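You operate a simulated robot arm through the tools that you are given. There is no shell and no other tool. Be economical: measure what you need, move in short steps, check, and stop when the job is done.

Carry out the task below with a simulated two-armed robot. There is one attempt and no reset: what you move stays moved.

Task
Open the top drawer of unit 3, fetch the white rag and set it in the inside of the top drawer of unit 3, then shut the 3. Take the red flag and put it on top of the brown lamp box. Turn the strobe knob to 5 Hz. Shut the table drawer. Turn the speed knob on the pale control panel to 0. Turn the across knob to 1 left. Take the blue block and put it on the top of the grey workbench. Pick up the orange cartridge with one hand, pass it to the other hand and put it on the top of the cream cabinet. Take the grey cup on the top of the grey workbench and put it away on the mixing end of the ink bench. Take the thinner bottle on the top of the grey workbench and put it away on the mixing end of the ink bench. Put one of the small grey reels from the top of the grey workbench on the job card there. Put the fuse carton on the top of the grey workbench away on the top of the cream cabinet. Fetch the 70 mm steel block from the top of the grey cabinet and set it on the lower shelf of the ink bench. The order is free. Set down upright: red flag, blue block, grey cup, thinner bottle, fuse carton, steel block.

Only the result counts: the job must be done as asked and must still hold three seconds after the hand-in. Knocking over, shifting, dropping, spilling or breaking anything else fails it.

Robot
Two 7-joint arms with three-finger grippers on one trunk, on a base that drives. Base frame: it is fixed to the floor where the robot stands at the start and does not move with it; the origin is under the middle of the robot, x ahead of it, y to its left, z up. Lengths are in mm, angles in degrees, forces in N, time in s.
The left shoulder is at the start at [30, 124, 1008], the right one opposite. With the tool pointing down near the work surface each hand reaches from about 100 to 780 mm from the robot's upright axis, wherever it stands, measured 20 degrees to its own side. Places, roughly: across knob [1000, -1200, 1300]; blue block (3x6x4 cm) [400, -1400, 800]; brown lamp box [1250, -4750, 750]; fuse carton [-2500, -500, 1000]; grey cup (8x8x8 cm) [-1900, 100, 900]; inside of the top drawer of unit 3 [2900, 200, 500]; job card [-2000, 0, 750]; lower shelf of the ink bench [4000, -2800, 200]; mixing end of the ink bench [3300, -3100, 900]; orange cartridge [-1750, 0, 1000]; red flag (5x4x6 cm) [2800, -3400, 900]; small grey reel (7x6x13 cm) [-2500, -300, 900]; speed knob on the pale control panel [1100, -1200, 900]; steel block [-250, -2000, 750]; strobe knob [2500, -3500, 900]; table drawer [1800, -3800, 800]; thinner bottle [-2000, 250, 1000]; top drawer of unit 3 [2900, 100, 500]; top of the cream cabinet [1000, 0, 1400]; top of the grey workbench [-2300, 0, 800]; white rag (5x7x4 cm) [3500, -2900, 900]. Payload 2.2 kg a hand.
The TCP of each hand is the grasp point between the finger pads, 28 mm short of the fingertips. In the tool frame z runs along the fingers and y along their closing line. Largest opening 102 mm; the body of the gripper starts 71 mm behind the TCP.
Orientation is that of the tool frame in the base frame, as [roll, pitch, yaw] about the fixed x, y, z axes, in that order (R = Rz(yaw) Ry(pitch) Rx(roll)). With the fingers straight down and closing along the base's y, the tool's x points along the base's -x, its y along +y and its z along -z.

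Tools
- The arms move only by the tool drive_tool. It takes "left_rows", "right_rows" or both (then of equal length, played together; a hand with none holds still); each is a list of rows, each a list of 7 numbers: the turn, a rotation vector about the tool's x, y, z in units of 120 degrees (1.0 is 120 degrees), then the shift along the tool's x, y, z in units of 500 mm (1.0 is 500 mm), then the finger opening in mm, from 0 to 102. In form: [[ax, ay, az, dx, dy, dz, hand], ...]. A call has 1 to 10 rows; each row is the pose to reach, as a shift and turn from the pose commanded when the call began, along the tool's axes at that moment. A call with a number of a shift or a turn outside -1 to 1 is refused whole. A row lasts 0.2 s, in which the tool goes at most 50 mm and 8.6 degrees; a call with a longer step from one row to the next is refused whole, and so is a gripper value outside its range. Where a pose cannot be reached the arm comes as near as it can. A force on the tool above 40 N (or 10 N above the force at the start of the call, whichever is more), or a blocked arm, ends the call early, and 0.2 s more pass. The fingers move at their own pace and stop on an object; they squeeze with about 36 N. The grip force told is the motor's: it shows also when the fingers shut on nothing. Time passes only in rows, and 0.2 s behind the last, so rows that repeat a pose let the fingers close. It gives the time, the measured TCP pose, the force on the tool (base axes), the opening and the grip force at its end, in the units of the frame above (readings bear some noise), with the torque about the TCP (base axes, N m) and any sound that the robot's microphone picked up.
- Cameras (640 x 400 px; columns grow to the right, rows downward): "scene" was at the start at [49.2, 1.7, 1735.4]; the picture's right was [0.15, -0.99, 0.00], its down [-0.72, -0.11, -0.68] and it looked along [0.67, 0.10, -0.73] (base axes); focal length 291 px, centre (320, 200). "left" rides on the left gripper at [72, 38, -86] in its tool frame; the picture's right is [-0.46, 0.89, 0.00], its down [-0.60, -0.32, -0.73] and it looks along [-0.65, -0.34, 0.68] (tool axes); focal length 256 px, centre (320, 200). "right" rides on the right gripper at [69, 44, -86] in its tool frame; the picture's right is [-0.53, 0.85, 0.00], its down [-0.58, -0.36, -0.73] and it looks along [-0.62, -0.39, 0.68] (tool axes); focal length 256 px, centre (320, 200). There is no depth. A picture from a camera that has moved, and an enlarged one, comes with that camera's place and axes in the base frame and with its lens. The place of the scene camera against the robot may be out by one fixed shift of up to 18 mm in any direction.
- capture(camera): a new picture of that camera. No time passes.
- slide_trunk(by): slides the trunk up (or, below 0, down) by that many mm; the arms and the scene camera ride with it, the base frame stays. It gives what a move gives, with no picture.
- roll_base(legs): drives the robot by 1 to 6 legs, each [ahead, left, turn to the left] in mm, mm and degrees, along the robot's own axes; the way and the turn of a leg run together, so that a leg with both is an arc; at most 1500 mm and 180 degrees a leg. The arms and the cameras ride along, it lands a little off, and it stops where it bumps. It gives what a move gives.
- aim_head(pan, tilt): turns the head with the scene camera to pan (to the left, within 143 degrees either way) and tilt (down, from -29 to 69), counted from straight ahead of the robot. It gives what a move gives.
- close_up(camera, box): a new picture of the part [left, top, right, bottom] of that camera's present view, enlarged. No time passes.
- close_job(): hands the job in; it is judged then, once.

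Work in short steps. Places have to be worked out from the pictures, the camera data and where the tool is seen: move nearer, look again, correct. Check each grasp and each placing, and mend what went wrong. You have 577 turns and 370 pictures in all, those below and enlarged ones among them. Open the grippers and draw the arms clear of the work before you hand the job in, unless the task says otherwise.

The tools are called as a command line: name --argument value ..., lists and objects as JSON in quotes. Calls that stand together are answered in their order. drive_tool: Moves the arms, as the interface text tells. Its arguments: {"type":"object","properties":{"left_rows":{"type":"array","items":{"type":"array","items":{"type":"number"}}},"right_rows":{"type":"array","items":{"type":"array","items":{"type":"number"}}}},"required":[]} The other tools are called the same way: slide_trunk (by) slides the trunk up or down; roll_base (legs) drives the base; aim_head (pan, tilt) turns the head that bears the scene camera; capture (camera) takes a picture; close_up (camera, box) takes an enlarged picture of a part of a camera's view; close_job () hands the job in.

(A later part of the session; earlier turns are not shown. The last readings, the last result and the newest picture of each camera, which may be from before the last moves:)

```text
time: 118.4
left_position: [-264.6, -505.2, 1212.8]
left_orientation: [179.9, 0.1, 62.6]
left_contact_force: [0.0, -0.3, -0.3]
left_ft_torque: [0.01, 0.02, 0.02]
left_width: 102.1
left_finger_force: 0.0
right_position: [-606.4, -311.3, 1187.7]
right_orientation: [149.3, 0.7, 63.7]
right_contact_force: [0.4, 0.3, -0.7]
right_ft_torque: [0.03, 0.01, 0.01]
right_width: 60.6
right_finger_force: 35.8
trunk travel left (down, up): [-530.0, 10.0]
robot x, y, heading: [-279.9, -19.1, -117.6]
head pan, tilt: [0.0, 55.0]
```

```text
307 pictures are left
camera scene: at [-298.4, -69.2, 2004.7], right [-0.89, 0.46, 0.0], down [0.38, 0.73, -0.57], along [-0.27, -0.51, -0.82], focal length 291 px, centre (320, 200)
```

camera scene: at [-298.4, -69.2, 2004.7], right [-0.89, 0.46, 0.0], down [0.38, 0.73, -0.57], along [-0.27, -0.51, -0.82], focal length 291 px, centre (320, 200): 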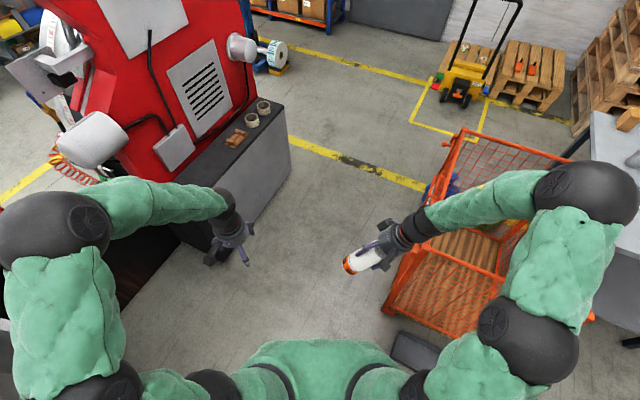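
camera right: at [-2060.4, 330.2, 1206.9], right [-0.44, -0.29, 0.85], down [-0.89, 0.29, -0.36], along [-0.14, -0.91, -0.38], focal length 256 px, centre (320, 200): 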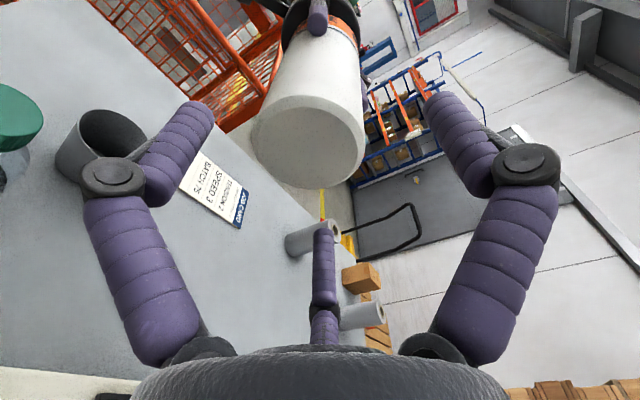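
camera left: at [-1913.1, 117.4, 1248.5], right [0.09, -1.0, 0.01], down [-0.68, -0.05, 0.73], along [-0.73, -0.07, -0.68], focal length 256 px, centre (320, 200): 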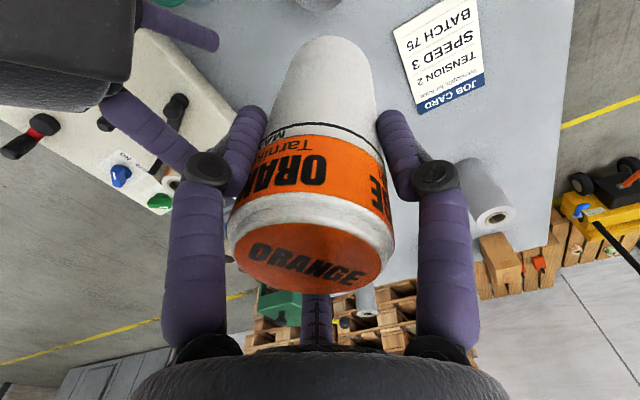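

Aisle clear. Drive through between cage and grey cabinet toward the far end of the bench.

roll_base --legs '[[840, 78, 0], [1037, -473, 0]]'

aim_head --pan -60 --tilt 45

capture --camera "scene"

```text
time: 128.3
left_position: [-1522.4, -1957.9, 1211.6]
left_orientation: [179.9, 0.1, 61.6]
left_contact_force: [-0.2, 1.0, 0.2]
left_ft_torque: [-0.01, -0.01, 0.03]
left_width: 102.1
left_finger_force: 0.1
right_position: [-1860.4, -1758.8, 1187.6]
right_orientation: [149.2, 0.7, 62.8]
right_contact_force: [-1.3, 0.2, -1.0]
right_ft_torque: [0.0, 0.05, 0.01]
right_width: 60.5
right_finger_force: 36.4
trunk travel left (down, up): [-530.0, 10.0]
robot x, y, heading: [-1528.5, -1477.6, -118.6]
head pan, tilt: [0.0, 55.0]
```

```text
time: 129.6
left_position: [-1523.0, -1958.3, 1213.5]
left_orientation: [179.8, 0.1, 61.7]
left_contact_force: [-0.3, -0.5, 0.2]
left_ft_torque: [-0.03, -0.01, -0.02]
left_width: 102.1
left_finger_force: 0.1
right_position: [-1861.0, -1759.7, 1189.0]
right_orientation: [149.2, 0.7, 62.7]
right_contact_force: [0.0, 0.2, -1.5]
right_ft_torque: [0.02, 0.06, -0.04]
right_width: 60.4
right_finger_force: 35.4
trunk travel left (down, up): [-530.0, 10.0]
robot x, y, heading: [-1525.4, -1473.5, -118.6]
head pan, tilt: [-60.0, 45.0]
```

```text
306 pictures are left
camera scene: at [-1595.0, -1461.1, 2018.1], right [-0.02, 1.0, 0.0], down [0.71, 0.02, -0.71], along [-0.71, -0.02, -0.71], focal length 291 px, centre (320, 200)
```

scene: 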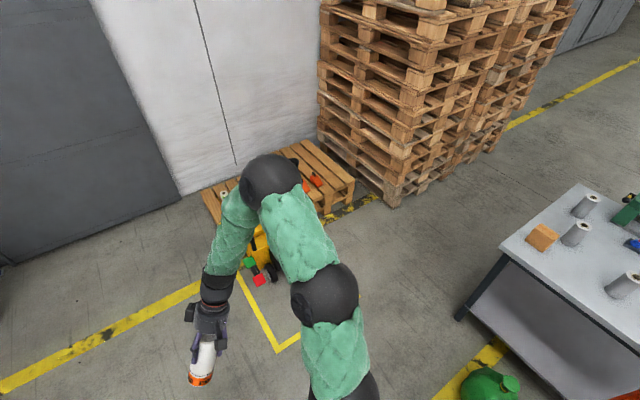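

Bench end and its items are visible. Turn in the open area to face +y, then sidestep and approach the bench's long side beyond the cage.

roll_base --legs '[[0, 0, -151.4]]'

aim_head --pan 10 --tilt 45

capture --camera "scene"

```text
time: 136.4
left_position: [-1736.8, -1038.5, 1212.7]
left_orientation: [179.9, 0.1, -93.5]
left_contact_force: [0.0, -0.2, -0.1]
left_ft_torque: [-0.01, 0.0, -0.02]
left_width: 101.9
left_finger_force: 0.0
right_position: [-1346.4, -1075.7, 1188.2]
right_orientation: [149.1, 0.7, -92.3]
right_contact_force: [-0.3, -0.5, -1.8]
right_ft_torque: [-0.03, -0.02, 0.02]
right_width: 60.3
right_finger_force: 36.0
trunk travel left (down, up): [-530.0, 10.0]
robot x, y, heading: [-1529.0, -1477.4, 86.4]
head pan, tilt: [-60.0, 45.0]
```

```text
time: 137.8
left_position: [-1737.0, -1038.7, 1212.2]
left_orientation: [179.9, 0.0, -93.4]
left_contact_force: [0.0, 0.7, 0.4]
left_ft_torque: [0.0, -0.01, -0.02]
left_width: 102.2
left_finger_force: 0.1
right_position: [-1347.2, -1077.0, 1188.0]
right_orientation: [149.3, 0.6, -92.3]
right_contact_force: [-0.3, -0.1, -1.6]
right_ft_torque: [0.02, -0.03, 0.0]
right_width: 60.4
right_finger_force: 36.2
trunk travel left (down, up): [-530.0, 10.0]
robot x, y, heading: [-1530.1, -1472.9, 86.2]
head pan, tilt: [10.0, 45.0]
```

```text
305 pictures are left
camera scene: at [-1538.6, -1433.7, 2018.1], right [0.99, 0.11, 0.0], down [0.08, -0.7, -0.71], along [-0.08, 0.7, -0.71], focal length 291 px, centre (320, 200)
```

scene: 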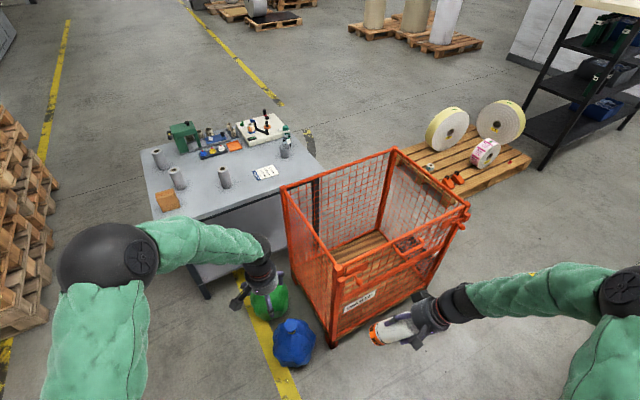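

The two bags stand outside the cage, so that side position is tighter than thought. I'll only take the carton from here: sidestep left, then approach the bench's far corner.

roll_base --legs '[[0, 0, 3.8], [0, 800, 0], [430, 0, 0]]'

capture --camera "scene"

```text
time: 144.8
left_position: [-2567.4, -614.5, 1212.9]
left_orientation: [179.9, 0.0, -88.5]
left_contact_force: [0.1, -0.2, 0.3]
left_ft_torque: [0.02, 0.0, 0.0]
left_width: 101.9
left_finger_force: 0.0
right_position: [-2175.1, -618.9, 1188.0]
right_orientation: [149.3, 0.5, -87.4]
right_contact_force: [-0.1, -0.8, -2.1]
right_ft_torque: [-0.02, -0.03, 0.0]
right_width: 60.3
right_finger_force: 35.9
trunk travel left (down, up): [-530.0, 10.0]
robot x, y, heading: [-2322.8, -1032.7, 91.1]
head pan, tilt: [10.0, 45.0]
```

```text
304 pictures are left
camera scene: at [-2336.5, -990.8, 2018.1], right [0.98, 0.19, 0.0], down [0.14, -0.69, -0.71], along [-0.14, 0.69, -0.71], focal length 291 px, centre (320, 200)
```

scene: 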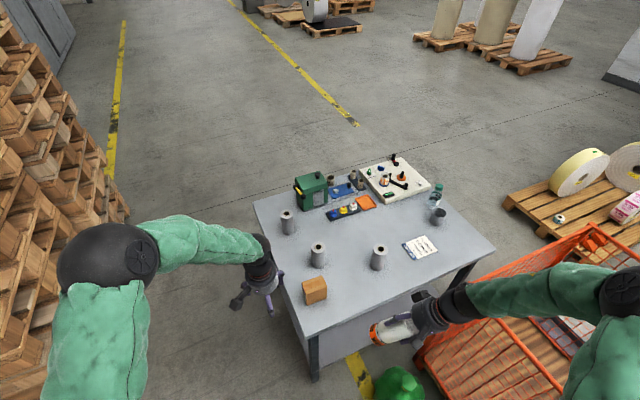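

Everything measured: carton near (-2469,-455). I advance 100 mm and bring the left hand above it.

roll_base --legs '[[90, 0, -1]]'

drive_tool --left_rows '[[0, 0, 0, -0.08, 0, 0, 102], [0, 0, 0, -0.14, -0.08, 0, 102], [0, 0, 0, -0.14, -0.16, 0, 102], [0, 0, 0, -0.14, -0.2, 0, 102]]'

capture --camera "left"

close_up --camera "scene" --box '[220, 200, 420, 380]'

```text
time: 145.9
left_position: [-2561.7, -519.4, 1212.7]
left_orientation: [179.8, 0.2, -89.4]
left_contact_force: [-0.1, 0.6, 0.3]
left_ft_torque: [-0.05, -0.02, 0.01]
left_width: 102.1
left_finger_force: 0.1
right_position: [-2170.5, -530.8, 1188.6]
right_orientation: [149.2, 0.6, -88.3]
right_contact_force: [0.5, 0.6, -1.5]
right_ft_torque: [-0.01, -0.03, 0.01]
right_width: 60.4
right_finger_force: 36.1
trunk travel left (down, up): [-530.0, 10.0]
robot x, y, heading: [-2323.0, -943.2, 90.1]
head pan, tilt: [10.0, 45.0]
```

```text
time: 146.9
left_position: [-2463.0, -449.6, 1212.4]
left_orientation: [179.8, 0.1, -89.4]
left_contact_force: [1.0, 0.7, 0.0]
left_ft_torque: [0.04, 0.03, 0.01]
left_width: 101.9
left_finger_force: 0.0
right_position: [-2169.7, -531.4, 1187.4]
right_orientation: [149.2, 0.5, -88.3]
right_contact_force: [0.5, 1.3, -1.0]
right_ft_torque: [0.03, -0.04, 0.03]
right_width: 60.5
right_finger_force: 35.9
trunk travel left (down, up): [-530.0, 10.0]
robot x, y, heading: [-2323.6, -939.4, 90.0]
head pan, tilt: [10.0, 45.0]
```

```text
303 pictures are left
camera left: at [-2498.6, -522.9, 1299.0], right [-0.89, 0.46, 0.0], down [0.31, 0.61, 0.73], along [0.33, 0.65, -0.68], focal length 256 px, centre (320, 200)
```

left: 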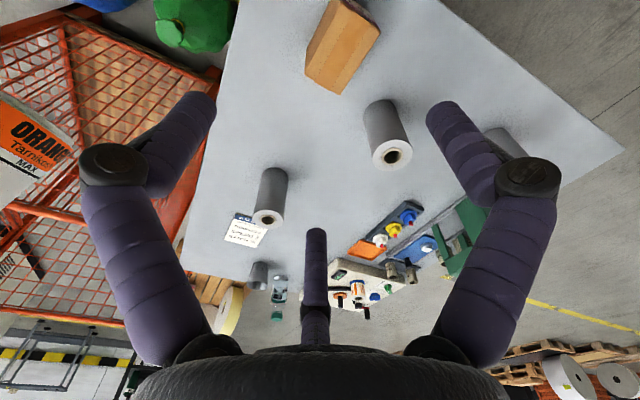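

```text
2.22 times, centred on (320, 290) of scene
camera zoom: at [-2336.8, -900.6, 2018.1], right [0.98, 0.18, 0.0], down [0.13, -0.7, -0.71], along [-0.13, 0.7, -0.71], focal length 646 px, centre (320, 0)
```

zoom: 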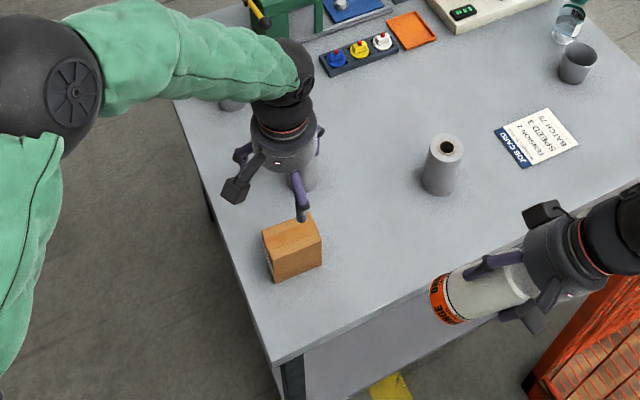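

I zoom in on the carton in both views to get its orientation.

close_up --camera "left" --box '[260, 0, 420, 100]'

close_up --camera "scene" --box '[280, 250, 344, 290]'

```text
4.00 times, centred on (340, 50) of left
camera zoom: at [-2498.6, -522.9, 1299.0], right [-0.89, 0.46, 0.0], down [0.31, 0.61, 0.73], along [0.33, 0.65, -0.68], focal length 1024 px, centre (240, 800)
```

zoom: 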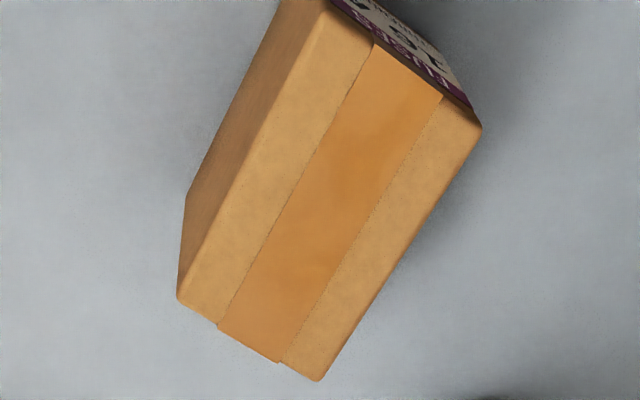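

```text
10.00 times, centred on (312, 270) of scene
camera zoom: at [-2336.8, -900.6, 2018.1], right [0.98, 0.18, 0.0], down [0.13, -0.7, -0.71], along [-0.13, 0.7, -0.71], focal length 2909 px, centre (400, -500)
```

zoom: 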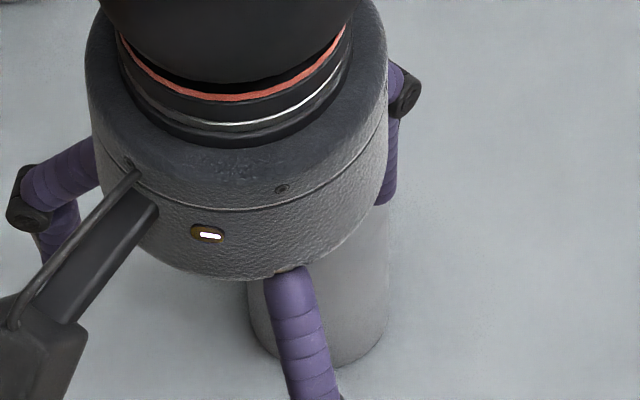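

Carton is ~58×92 mm, centred near (-2471,-408), aligned with the bench. Rotate the left hand 58° to grip the short sides, centre above and lower partway.

drive_tool --left_rows '[[0, 0, 0.07, -0.04, 0.008, 0, 80], [0, 0, 0.14, -0.082, 0.015, 0, 80], [0, 0, 0.21, -0.082, 0.015, 0.05, 80], [0, 0, 0.28, -0.082, 0.015, 0.1, 80], [0, 0, 0.35, -0.082, 0.015, 0.16, 80], [0, 0, 0.42, -0.082, 0.015, 0.22, 80], [0, 0, 0.48, -0.082, 0.015, 0.28, 80]]'

capture --camera "left"

```text
time: 148.5
left_position: [-2468.9, -406.0, 1073.3]
left_orientation: [179.8, 0.0, -147.2]
left_contact_force: [-0.1, 0.1, 0.4]
left_ft_torque: [-0.02, -0.04, 0.0]
left_width: 80.0
left_finger_force: 0.0
right_position: [-2169.4, -531.1, 1189.4]
right_orientation: [149.2, 0.6, -88.4]
right_contact_force: [-0.2, -0.1, -1.0]
right_ft_torque: [0.01, -0.02, 0.03]
right_width: 60.2
right_finger_force: 36.2
trunk travel left (down, up): [-530.0, 10.0]
robot x, y, heading: [-2321.3, -937.2, 90.2]
head pan, tilt: [10.0, 45.0]
```

```text
299 pictures are left
camera left: at [-2549.4, -412.4, 1158.6], right [-0.09, 1.0, 0.0], down [0.68, 0.06, 0.73], along [0.73, 0.07, -0.68], focal length 256 px, centre (320, 200)
```

left: 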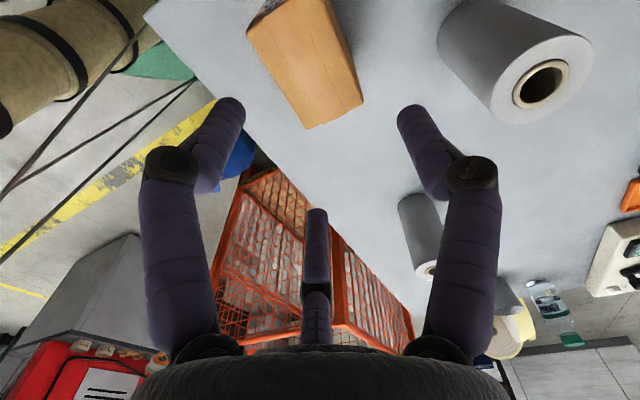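

Nearly centred (5 mm correction). Descend and grip the carton.

drive_tool --left_rows '[[0, 0, 0, 0.002, -0.01, 0.08, 80], [0, 0, 0, 0.002, -0.01, 0.16, 80], [0, 0, 0, 0.002, -0.01, 0.24, 80], [0, 0, 0, 0.002, -0.01, 0.3, 80], [0, 0, 0, 0.002, -0.01, 0.34, 80], [0, 0, 0, 0.002, -0.01, 0.34, 40], [0, 0, 0, 0.002, -0.01, 0.34, 40], [0, 0, 0, 0.002, -0.01, 0.34, 40]]'

capture --camera "left"

```text
time: 149.3
left_position: [-2471.7, -411.0, 970.4]
left_orientation: [179.6, -0.1, -147.0]
left_contact_force: [2.9, -2.9, 8.9]
left_ft_torque: [-0.46, 0.15, 0.12]
left_width: 84.6
left_finger_force: 3.2
right_position: [-2168.8, -531.7, 1188.1]
right_orientation: [149.1, 0.7, -88.3]
right_contact_force: [-0.8, -0.1, -0.5]
right_ft_torque: [0.03, 0.0, 0.03]
right_width: 60.2
right_finger_force: 36.0
trunk travel left (down, up): [-530.0, 10.0]
robot x, y, heading: [-2322.1, -938.2, 90.2]
head pan, tilt: [10.0, 45.0]
stopped in row 3 (left hand): the force on the tool passed its limit at 85 N (the readings are from after the stop); the commanded pose is now the measured one
```

```text
298 pictures are left
camera left: at [-2552.5, -419.1, 1057.0], right [-0.09, 1.0, 0.01], down [0.68, 0.06, 0.73], along [0.72, 0.07, -0.69], focal length 256 px, centre (320, 200)
```

left: 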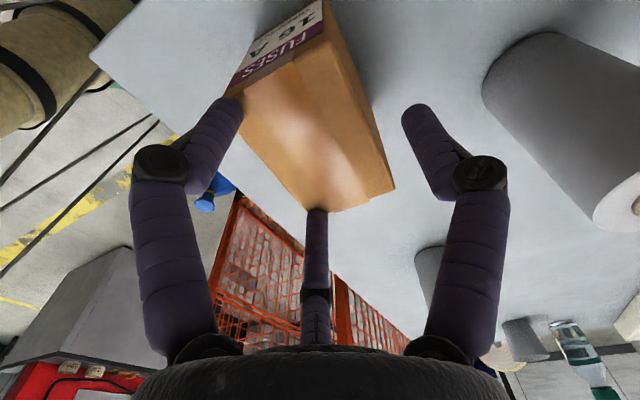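

Contact: torque and picture both point to a finger at about (45,-22) in the tool frame, so the hand behaves as a three-finger one (at 90°, −30°, 210°). I lift, open fully, shift so the carton sits at tool y≈+12, and view again.

drive_tool --left_rows '[[0, 0, 0, 0, 0, -0.06, 102], [0, 0, 0, 0.008, -0.018, -0.06, 102], [0, 0, 0, 0.008, -0.018, -0.06, 102]]'

capture --camera "left"

close_up --camera "scene" --box '[240, 220, 400, 320]'

```text
time: 150.1
left_position: [-2470.9, -418.1, 997.8]
left_orientation: [179.6, 0.0, -147.1]
left_contact_force: [-0.2, 0.3, -0.3]
left_ft_torque: [-0.01, 0.02, 0.0]
left_width: 101.9
left_finger_force: 0.0
right_position: [-2169.8, -530.7, 1189.3]
right_orientation: [149.2, 0.6, -88.3]
right_contact_force: [0.0, 0.5, -0.8]
right_ft_torque: [0.0, -0.02, 0.0]
right_width: 60.3
right_finger_force: 36.3
trunk travel left (down, up): [-530.0, 10.0]
robot x, y, heading: [-2318.2, -941.9, 90.4]
head pan, tilt: [10.0, 45.0]
```

```text
297 pictures are left
camera left: at [-2551.8, -426.4, 1084.2], right [-0.09, 1.0, 0.0], down [0.68, 0.06, 0.73], along [0.73, 0.07, -0.69], focal length 256 px, centre (320, 200)
```

left: 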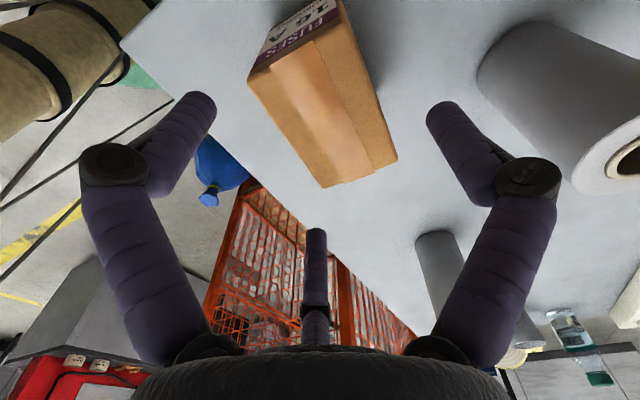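

```text
4.00 times, centred on (320, 270) of scene
camera zoom: at [-2337.1, -899.5, 2018.1], right [0.98, 0.18, 0.0], down [0.13, -0.7, -0.71], along [-0.13, 0.7, -0.71], focal length 1164 px, centre (320, -80)
```

zoom: 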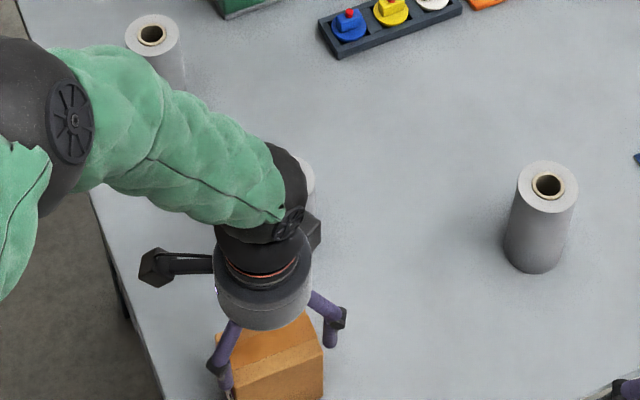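

The three-finger model fits the picture exactly. With the carton now at tool y≈+11, descend to z≈915 and close.

drive_tool --left_rows '[[0, 0, 0, 0, -0.005, 0.06, 102], [0, 0, 0, 0, -0.005, 0.11, 102], [0, 0, 0, 0, -0.005, 0.166, 102], [0, 0, 0, 0, -0.005, 0.166, 60], [0, 0, 0, 0, -0.005, 0.166, 50], [0, 0, 0, 0, -0.005, 0.166, 50]]'

capture --camera "left"

```text
time: 151.5
left_position: [-2470.4, -421.9, 914.9]
left_orientation: [179.7, -0.1, -147.1]
left_contact_force: [-0.9, 0.7, 1.2]
left_ft_torque: [-0.05, 0.09, -0.04]
left_width: 80.8
left_finger_force: 35.3
right_position: [-2169.7, -530.5, 1188.4]
right_orientation: [149.2, 0.7, -88.3]
right_contact_force: [-0.2, 0.9, -1.9]
right_ft_torque: [0.01, -0.02, 0.02]
right_width: 60.0
right_finger_force: 35.8
trunk travel left (down, up): [-530.0, 10.0]
robot x, y, heading: [-2321.8, -942.5, 90.1]
head pan, tilt: [10.0, 45.0]
```

```text
295 pictures are left
camera left: at [-2550.2, -429.3, 1000.7], right [-0.09, 1.0, 0.0], down [0.68, 0.06, 0.73], along [0.73, 0.07, -0.69], focal length 256 px, centre (320, 200)
```

left: 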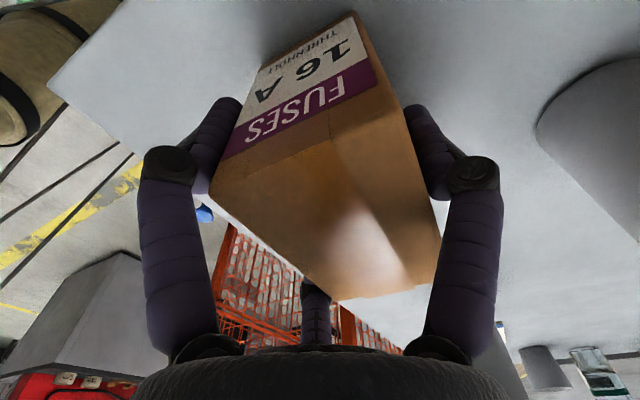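

Carton gripped (35 N). Lift it clear.

drive_tool --left_rows '[[0, 0, 0, 0, 0, -0.06, 50], [0, 0, 0, 0, 0, -0.14, 50], [0, 0, 0, 0, 0, -0.23, 50], [0, 0, 0, 0, 0, -0.32, 50], [0, 0, 0, 0, 0, -0.41, 50], [0, 0, 0, 0, 0, -0.5, 50], [0, 0, 0, 0, 0, -0.59, 50]]'

capture --camera "scene"

```text
time: 153.1
left_position: [-2468.2, -422.8, 1209.2]
left_orientation: [179.8, -0.2, -147.1]
left_contact_force: [-0.3, -0.7, -2.1]
left_ft_torque: [-0.01, -0.03, -0.01]
left_width: 80.5
left_finger_force: 35.6
right_position: [-2169.8, -531.8, 1188.2]
right_orientation: [149.3, 0.7, -88.4]
right_contact_force: [-0.4, -0.3, -1.1]
right_ft_torque: [0.04, -0.04, 0.03]
right_width: 60.4
right_finger_force: 36.5
trunk travel left (down, up): [-530.0, 10.0]
robot x, y, heading: [-2321.5, -941.1, 90.0]
head pan, tilt: [10.0, 45.0]
```

```text
294 pictures are left
camera scene: at [-2336.4, -901.6, 2018.1], right [0.98, 0.18, 0.0], down [0.13, -0.7, -0.71], along [-0.13, 0.7, -0.71], focal length 291 px, centre (320, 200)
```

scene: 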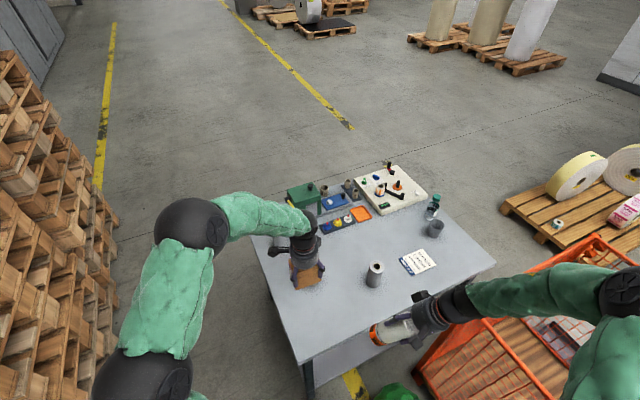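

Now drive both items to the cream cabinet: back out, sidestep, turn to heading 0 and go through the aisle.

roll_base --legs '[[-530, 0, 0], [0, -790, 0], [0, 0, -90], [930, 673, 0], [600, 500, 0]]'

aim_head --pan 0 --tilt 35

capture --camera "scene"

```text
time: 173.0
left_position: [493.2, -168.3, 1208.1]
left_orientation: [-179.8, -0.3, 122.6]
left_contact_force: [0.3, -0.1, -1.5]
left_ft_torque: [-0.01, 0.05, 0.01]
left_width: 80.9
left_finger_force: 35.7
right_position: [388.3, -463.8, 1188.2]
right_orientation: [149.2, 0.6, -178.4]
right_contact_force: [-1.0, 0.2, -1.6]
right_ft_torque: [0.01, -0.03, 0.01]
right_width: 60.5
right_finger_force: 36.2
trunk travel left (down, up): [-530.0, 10.0]
robot x, y, heading: [-24.4, -310.4, 0.2]
head pan, tilt: [10.0, 45.0]
stopped in leg 5: the force on the tool passed its limit at 41 N (the readings are from after the stop); the commanded pose is now the measured one
```

```text
time: 173.7
left_position: [494.8, -169.3, 1209.0]
left_orientation: [-179.8, -0.4, 122.6]
left_contact_force: [-1.3, -2.2, -3.3]
left_ft_torque: [-0.01, 0.06, -0.02]
left_width: 80.8
left_finger_force: 35.9
right_position: [388.0, -463.9, 1187.5]
right_orientation: [149.2, 0.5, -178.4]
right_contact_force: [0.4, -0.2, -1.9]
right_ft_torque: [-0.06, 0.02, -0.02]
right_width: 60.4
right_finger_force: 36.1
trunk travel left (down, up): [-530.0, 10.0]
robot x, y, heading: [-21.8, -312.7, 0.2]
head pan, tilt: [0.0, 35.0]
```

```text
293 pictures are left
camera scene: at [37.8, -321.3, 2032.9], right [0.0, -1.0, 0.0], down [-0.57, 0.0, -0.82], along [0.82, 0.0, -0.57], focal length 291 px, centre (320, 200)
```

scene: 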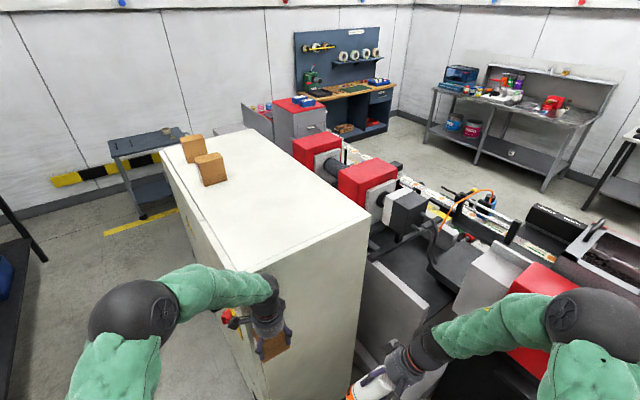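

The carton brushed the cabinet corner (41 N); still held. I back off 150 mm and check the grip.

roll_base --legs '[[-150, 0, 0]]'

capture --camera "left"

capture --camera "scene"

```text
time: 175.1
left_position: [346.9, -170.4, 1208.0]
left_orientation: [-179.9, -0.4, 122.5]
left_contact_force: [-1.0, 0.1, -2.4]
left_ft_torque: [-0.02, 0.02, 0.01]
left_width: 80.6
left_finger_force: 35.9
right_position: [240.5, -466.6, 1187.1]
right_orientation: [149.2, 0.5, -178.5]
right_contact_force: [0.4, 0.2, -1.3]
right_ft_torque: [0.01, -0.02, 0.02]
right_width: 60.2
right_finger_force: 36.3
trunk travel left (down, up): [-530.0, 10.0]
robot x, y, heading: [-173.1, -312.7, -0.0]
head pan, tilt: [0.0, 35.0]
```

```text
292 pictures are left
camera left: at [341.9, -88.9, 1294.6], right [1.0, 0.08, -0.01], down [0.06, -0.68, 0.73], along [0.06, -0.73, -0.69], focal length 256 px, centre (320, 200)
```

left: 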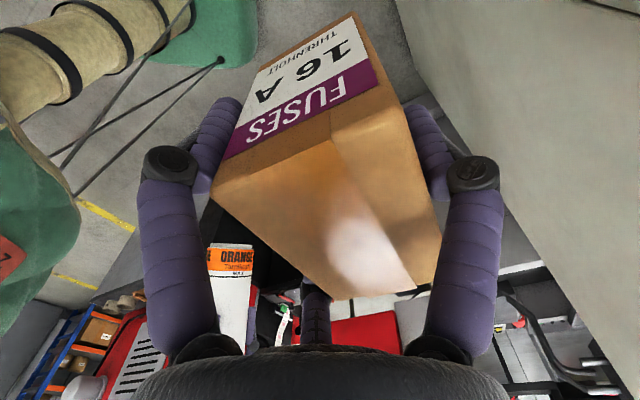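

```text
291 pictures are left
camera scene: at [-108.6, -321.6, 2032.8], right [0.0, -1.0, 0.0], down [-0.57, 0.0, -0.82], along [0.82, 0.0, -0.57], focal length 291 px, centre (320, 200)
```

scene: 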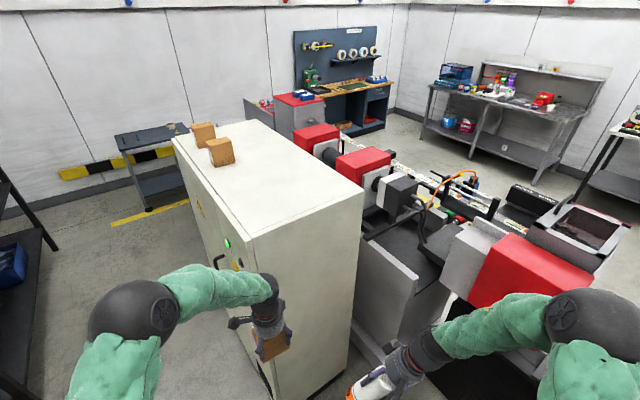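

I'll place by touch: raise the carton well above the cabinet top first.

drive_tool --left_rows '[[0, 0, 0, 0, 0, -0.09, 50], [0, 0, 0, 0, 0, -0.18, 50], [0, 0, 0, 0, 0, -0.27, 50], [0, 0, 0, 0, 0, -0.36, 50], [0, 0, 0, 0, 0, -0.45, 50], [0, 0, 0, 0, 0, -0.54, 50], [0, 0, 0, 0, 0, -0.63, 50], [0, 0, 0, 0, 0, -0.72, 50]]'

capture --camera "scene"

capture --camera "left"

```text
time: 176.9
left_position: [351.0, -169.5, 1569.3]
left_orientation: [-179.7, -0.3, 122.5]
left_contact_force: [0.0, 1.5, -3.6]
left_ft_torque: [-0.02, 0.01, 0.01]
left_width: 80.6
left_finger_force: 35.6
right_position: [240.3, -466.0, 1186.7]
right_orientation: [149.3, 0.6, -178.5]
right_contact_force: [0.8, -0.6, -0.8]
right_ft_torque: [-0.03, -0.02, 0.01]
right_width: 60.4
right_finger_force: 36.1
trunk travel left (down, up): [-530.0, 10.0]
robot x, y, heading: [-170.3, -308.8, -0.1]
head pan, tilt: [0.0, 35.0]
```

```text
290 pictures are left
camera scene: at [-110.6, -322.1, 2032.9], right [0.0, -1.0, 0.0], down [-0.57, 0.0, -0.82], along [0.82, 0.0, -0.57], focal length 291 px, centre (320, 200)
```

scene: 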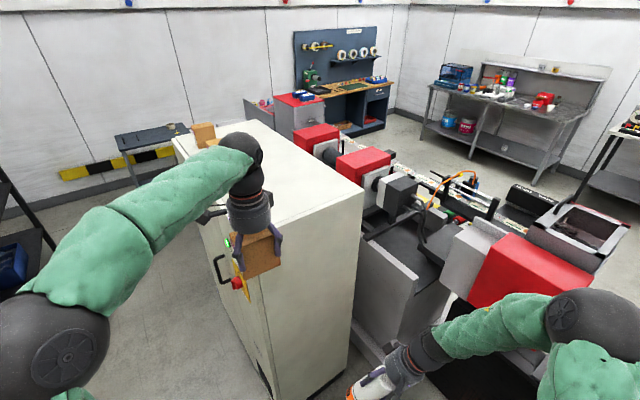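

```text
289 pictures are left
camera left: at [345.7, -88.5, 1656.2], right [1.0, 0.08, -0.01], down [0.06, -0.68, 0.73], along [0.05, -0.73, -0.69], focal length 256 px, centre (320, 200)
```

left: 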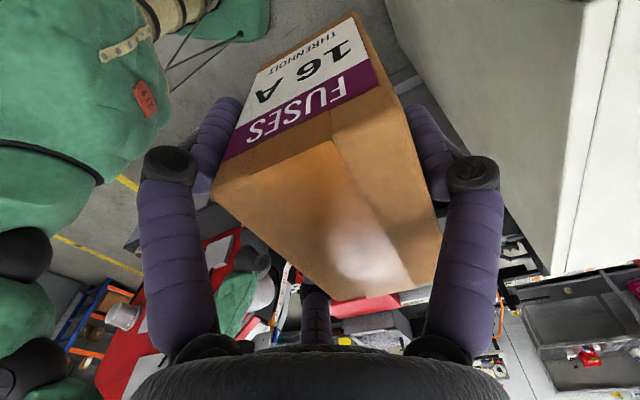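

Cabinet top is near z≈1445; carton bottom is at ~1511. Drive forward 344 mm so the carton is over the top's near corner.

roll_base --legs '[[250, 0, 0], [94, 0, 0]]'

capture --camera "scene"

capture --camera "left"

```text
time: 179.4
left_position: [693.5, -165.2, 1568.4]
left_orientation: [-179.7, -0.4, 122.7]
left_contact_force: [0.0, -0.2, -3.2]
left_ft_torque: [0.0, 0.05, 0.02]
left_width: 80.6
left_finger_force: 36.7
right_position: [582.7, -462.1, 1186.9]
right_orientation: [149.2, 0.7, -178.3]
right_contact_force: [0.3, -0.5, -1.7]
right_ft_torque: [-0.04, 0.01, 0.03]
right_width: 60.2
right_finger_force: 35.8
trunk travel left (down, up): [-530.0, 10.0]
robot x, y, heading: [175.1, -311.3, 0.1]
head pan, tilt: [0.0, 35.0]
```

```text
288 pictures are left
camera scene: at [232.1, -320.1, 2032.9], right [0.0, -1.0, 0.0], down [-0.57, 0.0, -0.82], along [0.82, 0.0, -0.57], focal length 291 px, centre (320, 200)
```

scene: 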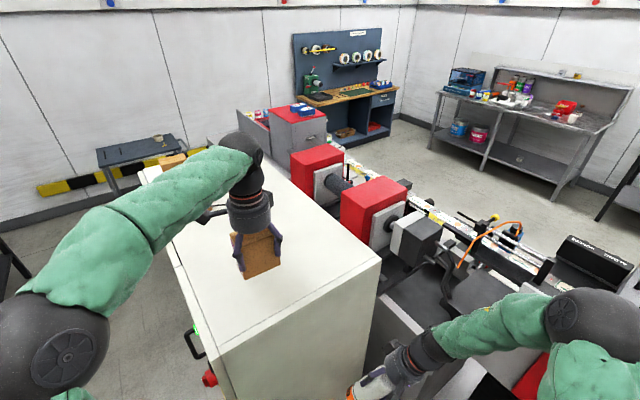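

```text
287 pictures are left
camera left: at [687.3, -84.7, 1655.6], right [1.0, 0.09, -0.01], down [0.06, -0.68, 0.73], along [0.06, -0.73, -0.69], focal length 256 px, centre (320, 200)
```

left: 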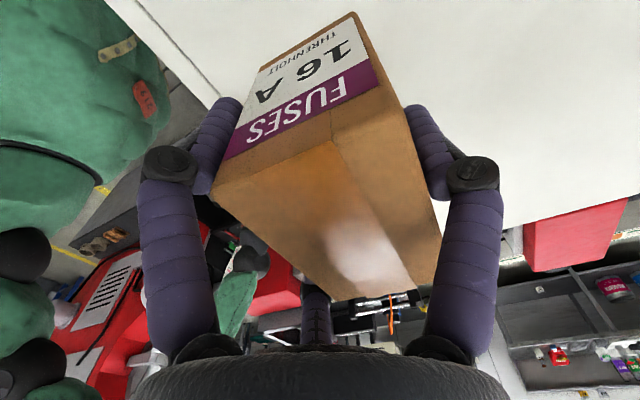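

Carton is well over the top. Lower it until it touches.

drive_tool --left_rows '[[0, 0, 0, 0, 0, 0.04, 50], [0, 0, 0, 0, 0, 0.08, 50], [0, 0, 0, 0, 0, 0.09, 50], [0, 0, 0, 0, 0, 0.1, 50], [0, 0, 0, 0, 0, 0.11, 50], [0, 0, 0, 0, 0, 0.12, 50], [0, 0, 0, 0, 0, 0.13, 50]]'

```text
time: 181.0
left_position: [692.4, -166.2, 1505.7]
left_orientation: [-179.8, -0.4, 122.7]
left_contact_force: [-1.2, 0.9, -0.6]
left_ft_torque: [-0.06, -0.08, -0.03]
left_width: 80.6
left_finger_force: 35.4
right_position: [581.3, -462.4, 1186.9]
right_orientation: [149.3, 0.7, -178.2]
right_contact_force: [-0.2, -0.4, -0.9]
right_ft_torque: [-0.04, 0.0, 0.0]
right_width: 60.3
right_finger_force: 35.8
trunk travel left (down, up): [-530.0, 10.0]
robot x, y, heading: [170.4, -308.3, 0.3]
head pan, tilt: [0.0, 35.0]
```

Force on z rose slightly; continue with small steps.

drive_tool --left_rows '[[0, 0, 0, 0, 0, 0.006, 50], [0, 0, 0, 0, 0, 0.012, 50], [0, 0, 0, 0, 0, 0.018, 50]]'

```text
time: 181.8
left_position: [691.2, -166.8, 1500.2]
left_orientation: [179.9, 0.0, 122.7]
left_contact_force: [2.6, -3.9, 31.9]
left_ft_torque: [0.22, -0.32, 0.22]
left_width: 81.8
left_finger_force: 36.4
right_position: [580.2, -464.5, 1187.7]
right_orientation: [149.0, 0.7, -178.3]
right_contact_force: [0.3, -0.2, -2.3]
right_ft_torque: [-0.05, -0.02, -0.03]
right_width: 60.1
right_finger_force: 36.2
trunk travel left (down, up): [-530.0, 10.0]
robot x, y, heading: [173.1, -313.7, 0.2]
head pan, tilt: [0.0, 35.0]
```

Seated on the top (z≈1444). Relax a little, open, and lift the left hand away.

drive_tool --left_rows '[[0, 0, 0, 0, 0, -0.006, 50], [0, 0, 0, 0, 0, -0.006, 102], [0, 0, 0, 0, 0, -0.006, 102], [0, 0, 0, 0, 0, -0.06, 102], [0, 0, 0, 0, 0, -0.14, 102], [0, 0, 0, 0, 0, -0.22, 102], [0, 0, 0, 0, 0, -0.3, 102]]'

capture --camera "scene"

capture --camera "left"

```text
time: 183.4
left_position: [694.6, -167.0, 1644.7]
left_orientation: [-179.8, -0.4, 122.7]
left_contact_force: [0.0, -0.3, 0.0]
left_ft_torque: [0.02, -0.01, 0.02]
left_width: 102.0
left_finger_force: 0.1
right_position: [581.7, -462.0, 1186.6]
right_orientation: [149.1, 0.7, -178.3]
right_contact_force: [-0.3, 0.4, -2.3]
right_ft_torque: [-0.03, 0.05, 0.03]
right_width: 60.3
right_finger_force: 35.5
trunk travel left (down, up): [-530.0, 10.0]
robot x, y, heading: [172.4, -308.7, 0.4]
head pan, tilt: [0.0, 35.0]
```

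```text
286 pictures are left
camera scene: at [230.8, -320.8, 2032.9], right [0.0, -1.0, 0.0], down [-0.57, 0.0, -0.82], along [0.82, 0.0, -0.57], focal length 291 px, centre (320, 200)
```

scene: 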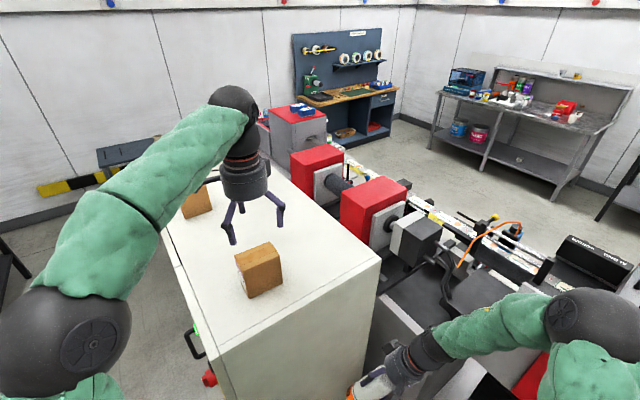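

```text
285 pictures are left
camera left: at [688.6, -86.1, 1731.5], right [1.0, 0.09, -0.01], down [0.06, -0.68, 0.73], along [0.06, -0.73, -0.69], focal length 256 px, centre (320, 200)
```

left: 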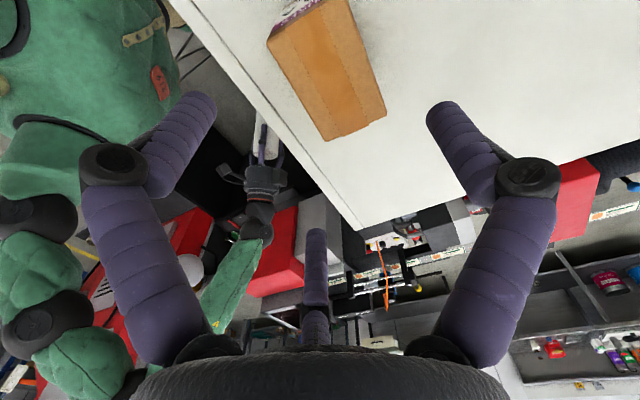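

Carton stands upright. Now back off and raise the right hand, trying to straighten the cartridge to vertical.

roll_base --legs '[[-350, 0, 0]]'

drive_tool --right_rows '[[0, 0, 0, 0, 0.045, -0.077, 50], [0, 0, 0, 0, 0.09, -0.154, 50], [0, 0, 0, 0, 0.135, -0.231, 50], [0, 0, 0, 0, 0.18, -0.308, 50], [0, 0, 0, 0, 0.225, -0.385, 50], [0, 0, 0, 0, 0.27, -0.462, 50], [0, 0, 0, 0, 0.315, -0.539, 50], [0, 0, 0, 0, 0.36, -0.616, 50], [0, 0, 0, 0, 0.405, -0.693, 50]]'

capture --camera "scene"

```text
time: 185.7
left_position: [346.8, -167.4, 1644.8]
left_orientation: [-179.8, -0.4, 122.8]
left_contact_force: [0.8, -0.2, -0.5]
left_ft_torque: [0.01, 0.0, -0.01]
left_width: 102.1
left_finger_force: 0.0
right_position: [234.9, -463.8, 1186.8]
right_orientation: [149.3, 0.6, -178.3]
right_contact_force: [0.1, 0.2, -1.9]
right_ft_torque: [-0.02, 0.02, -0.03]
right_width: 60.2
right_finger_force: 36.4
trunk travel left (down, up): [-530.0, 10.0]
robot x, y, heading: [-177.0, -313.5, 0.4]
head pan, tilt: [0.0, 35.0]
```

```text
time: 187.7
left_position: [347.0, -169.4, 1644.6]
left_orientation: [-179.8, -0.4, 122.9]
left_contact_force: [-0.7, 0.5, -0.2]
left_ft_torque: [0.04, 0.04, 0.01]
left_width: 101.9
left_finger_force: 0.0
right_position: [233.3, -486.7, 1570.0]
right_orientation: [144.1, 1.3, -178.3]
right_contact_force: [0.3, -0.4, -2.2]
right_ft_torque: [-0.01, 0.0, 0.02]
right_width: 60.4
right_finger_force: 36.0
right hand out of reach, approached as far as the arm can: row 4, 5, 6, 7, 8, 9
trunk travel left (down, up): [-530.0, 10.0]
robot x, y, heading: [-177.5, -311.2, 0.3]
head pan, tilt: [0.0, 35.0]
```

```text
284 pictures are left
camera scene: at [-116.7, -323.6, 2032.9], right [0.01, -1.0, 0.0], down [-0.57, 0.0, -0.82], along [0.82, 0.01, -0.57], focal length 291 px, centre (320, 200)
```

scene: 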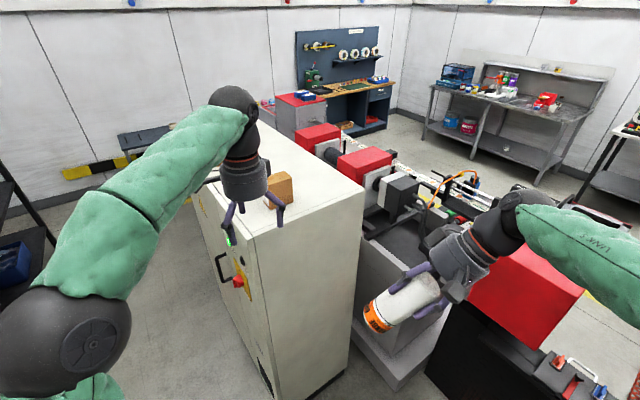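

The wrist is limited in this arm posture. I try lower, further out, and rotate toward vertical there.

drive_tool --right_rows '[[0.0, 0, 0, -0.011, -0.074, 0.041, 50], [0.03, 0, 0, -0.022, -0.148, 0.082, 50], [0.06, 0, 0, -0.034, -0.222, 0.123, 50], [0.1, 0, 0, -0.045, -0.296, 0.165, 50], [0.15, 0, 0, -0.057, -0.37, 0.206, 50], [0.2, 0, 0, -0.068, -0.444, 0.248, 50], [0.25, 0, 0, -0.08, -0.52, 0.29, 50], [0.3, 0, 0, -0.08, -0.52, 0.29, 50]]'

capture --camera "scene"

```text
time: 189.4
left_position: [346.6, -169.1, 1644.4]
left_orientation: [-179.8, -0.4, 122.9]
left_contact_force: [0.1, 0.2, 0.2]
left_ft_torque: [-0.02, -0.02, 0.01]
left_width: 101.9
left_finger_force: 0.1
right_position: [251.4, -550.8, 1323.9]
right_orientation: [151.8, 8.0, 178.7]
right_contact_force: [0.2, -0.8, -0.7]
right_ft_torque: [-0.02, 0.04, -0.02]
right_width: 60.3
right_finger_force: 36.3
right hand out of reach, approached as far as the arm can: row 2, 3, 4, 5, 6, 7, 8
trunk travel left (down, up): [-530.0, 10.0]
robot x, y, heading: [-172.9, -312.2, 0.3]
head pan, tilt: [0.0, 35.0]
```

```text
283 pictures are left
camera scene: at [-116.3, -322.3, 2032.9], right [0.01, -1.0, 0.0], down [-0.57, 0.0, -0.82], along [0.82, 0.01, -0.57], focal length 291 px, centre (320, 200)
```

scene: 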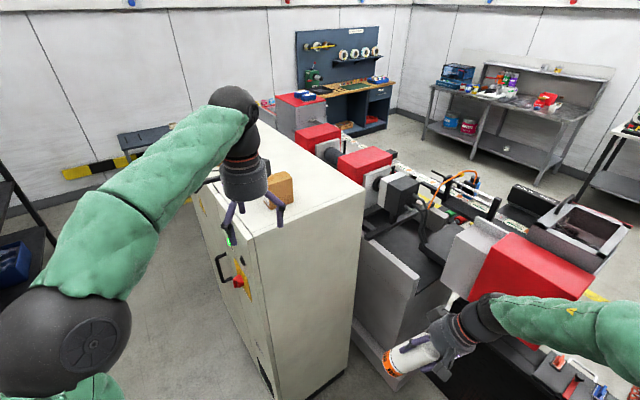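

I go back via the forward-pointing orientation used before, which the arm reached from its neutral elbow posture.

drive_tool --right_rows '[[0.025, -0.05, -0.036, 0.011, 0.015, 0.035, 50], [0.05, -0.1, -0.071, 0.022, 0.03, 0.07, 50], [0.075, -0.149, -0.107, 0.034, 0.045, 0.105, 50], [0.1, -0.198, -0.143, 0.045, 0.06, 0.14, 50], [0.125, -0.248, -0.178, 0.056, 0.075, 0.175, 50], [0.1505, -0.297, -0.214, 0.068, 0.09, 0.207, 50], [0.1505, -0.297, -0.214, 0.068, 0.09, 0.207, 50]]'

capture --camera "scene"

```text
time: 191.1
left_position: [348.2, -167.7, 1645.6]
left_orientation: [-179.8, -0.3, 122.8]
left_contact_force: [-0.5, 0.2, -0.3]
left_ft_torque: [0.01, 0.04, -0.03]
left_width: 102.1
left_finger_force: 0.1
right_position: [233.3, -464.1, 1250.5]
right_orientation: [-179.8, 49.1, -163.2]
right_contact_force: [0.3, -0.7, -2.3]
right_ft_torque: [-0.02, 0.03, -0.02]
right_width: 60.1
right_finger_force: 36.3
right hand out of reach, approached as far as the arm can: row 3, 4
trunk travel left (down, up): [-530.0, 10.0]
robot x, y, heading: [-173.1, -310.2, 0.3]
head pan, tilt: [0.0, 35.0]
```

```text
282 pictures are left
camera scene: at [-115.6, -321.6, 2032.9], right [0.01, -1.0, 0.0], down [-0.57, 0.0, -0.82], along [0.82, 0.01, -0.57], focal length 291 px, centre (320, 200)
```

scene: 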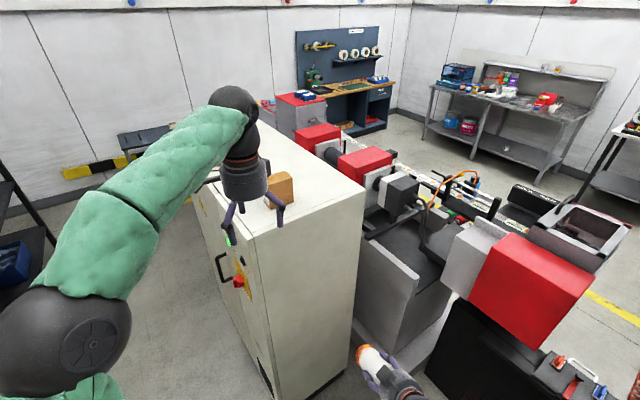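

That worked. Now pitch down to vertical.

drive_tool --right_rows '[[0, 0.068, 0, 0, 0, 0, 50], [0, 0.136, 0, 0, 0, 0, 50], [0, 0.204, 0, 0, 0, 0, 50], [0, 0.272, 0, 0, 0, 0, 50], [0, 0.34, 0, 0, 0, 0, 50], [0, 0.409, 0, 0, 0, 0, 50], [0, 0.409, 0, 0, 0, 0, 50]]'

```text
time: 192.7
left_position: [346.3, -167.9, 1645.1]
left_orientation: [-179.7, -0.4, 122.9]
left_contact_force: [0.2, 0.3, 0.4]
left_ft_torque: [0.05, -0.01, -0.01]
left_width: 102.1
left_finger_force: 0.0
right_position: [232.0, -462.1, 1251.6]
right_orientation: [179.9, -0.3, -163.2]
right_contact_force: [0.2, 0.3, -2.6]
right_ft_torque: [0.01, 0.01, -0.01]
right_width: 60.5
right_finger_force: 35.8
trunk travel left (down, up): [-530.0, 10.0]
robot x, y, heading: [-174.2, -307.1, 0.3]
head pan, tilt: [0.0, 35.0]
```

Vertical now. Raise it to z≈1600.

drive_tool --right_rows '[[0, 0, 0, 0, 0, -0.09, 50], [0, 0, 0, 0, 0, -0.18, 50], [0, 0, 0, 0, 0, -0.27, 50], [0, 0, 0, 0, 0, -0.36, 50], [0, 0, 0, 0, 0, -0.45, 50], [0, 0, 0, 0, 0, -0.54, 50], [0, 0, 0, 0, 0, -0.63, 50], [0, 0, 0, 0, 0, -0.7, 50]]'

capture --camera "scene"

```text
time: 194.4
left_position: [347.3, -168.2, 1644.4]
left_orientation: [-179.8, -0.4, 122.8]
left_contact_force: [1.1, 0.8, 0.4]
left_ft_torque: [0.03, 0.0, 0.0]
left_width: 102.1
left_finger_force: 0.0
right_position: [233.1, -461.2, 1602.5]
right_orientation: [179.9, -0.3, -163.3]
right_contact_force: [-0.6, 0.0, -1.7]
right_ft_torque: [0.03, 0.0, -0.03]
right_width: 60.3
right_finger_force: 35.8
trunk travel left (down, up): [-530.0, 10.0]
robot x, y, heading: [-177.4, -310.3, 0.2]
head pan, tilt: [0.0, 35.0]
```

```text
281 pictures are left
camera scene: at [-116.5, -322.0, 2032.9], right [0.01, -1.0, 0.0], down [-0.57, 0.0, -0.82], along [0.82, 0.01, -0.57], focal length 291 px, centre (320, 200)
```

scene: 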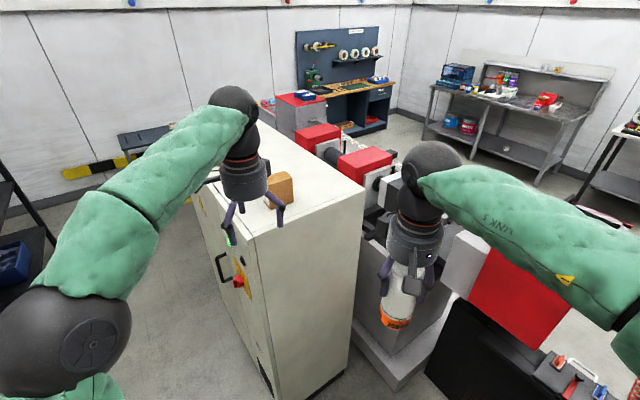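

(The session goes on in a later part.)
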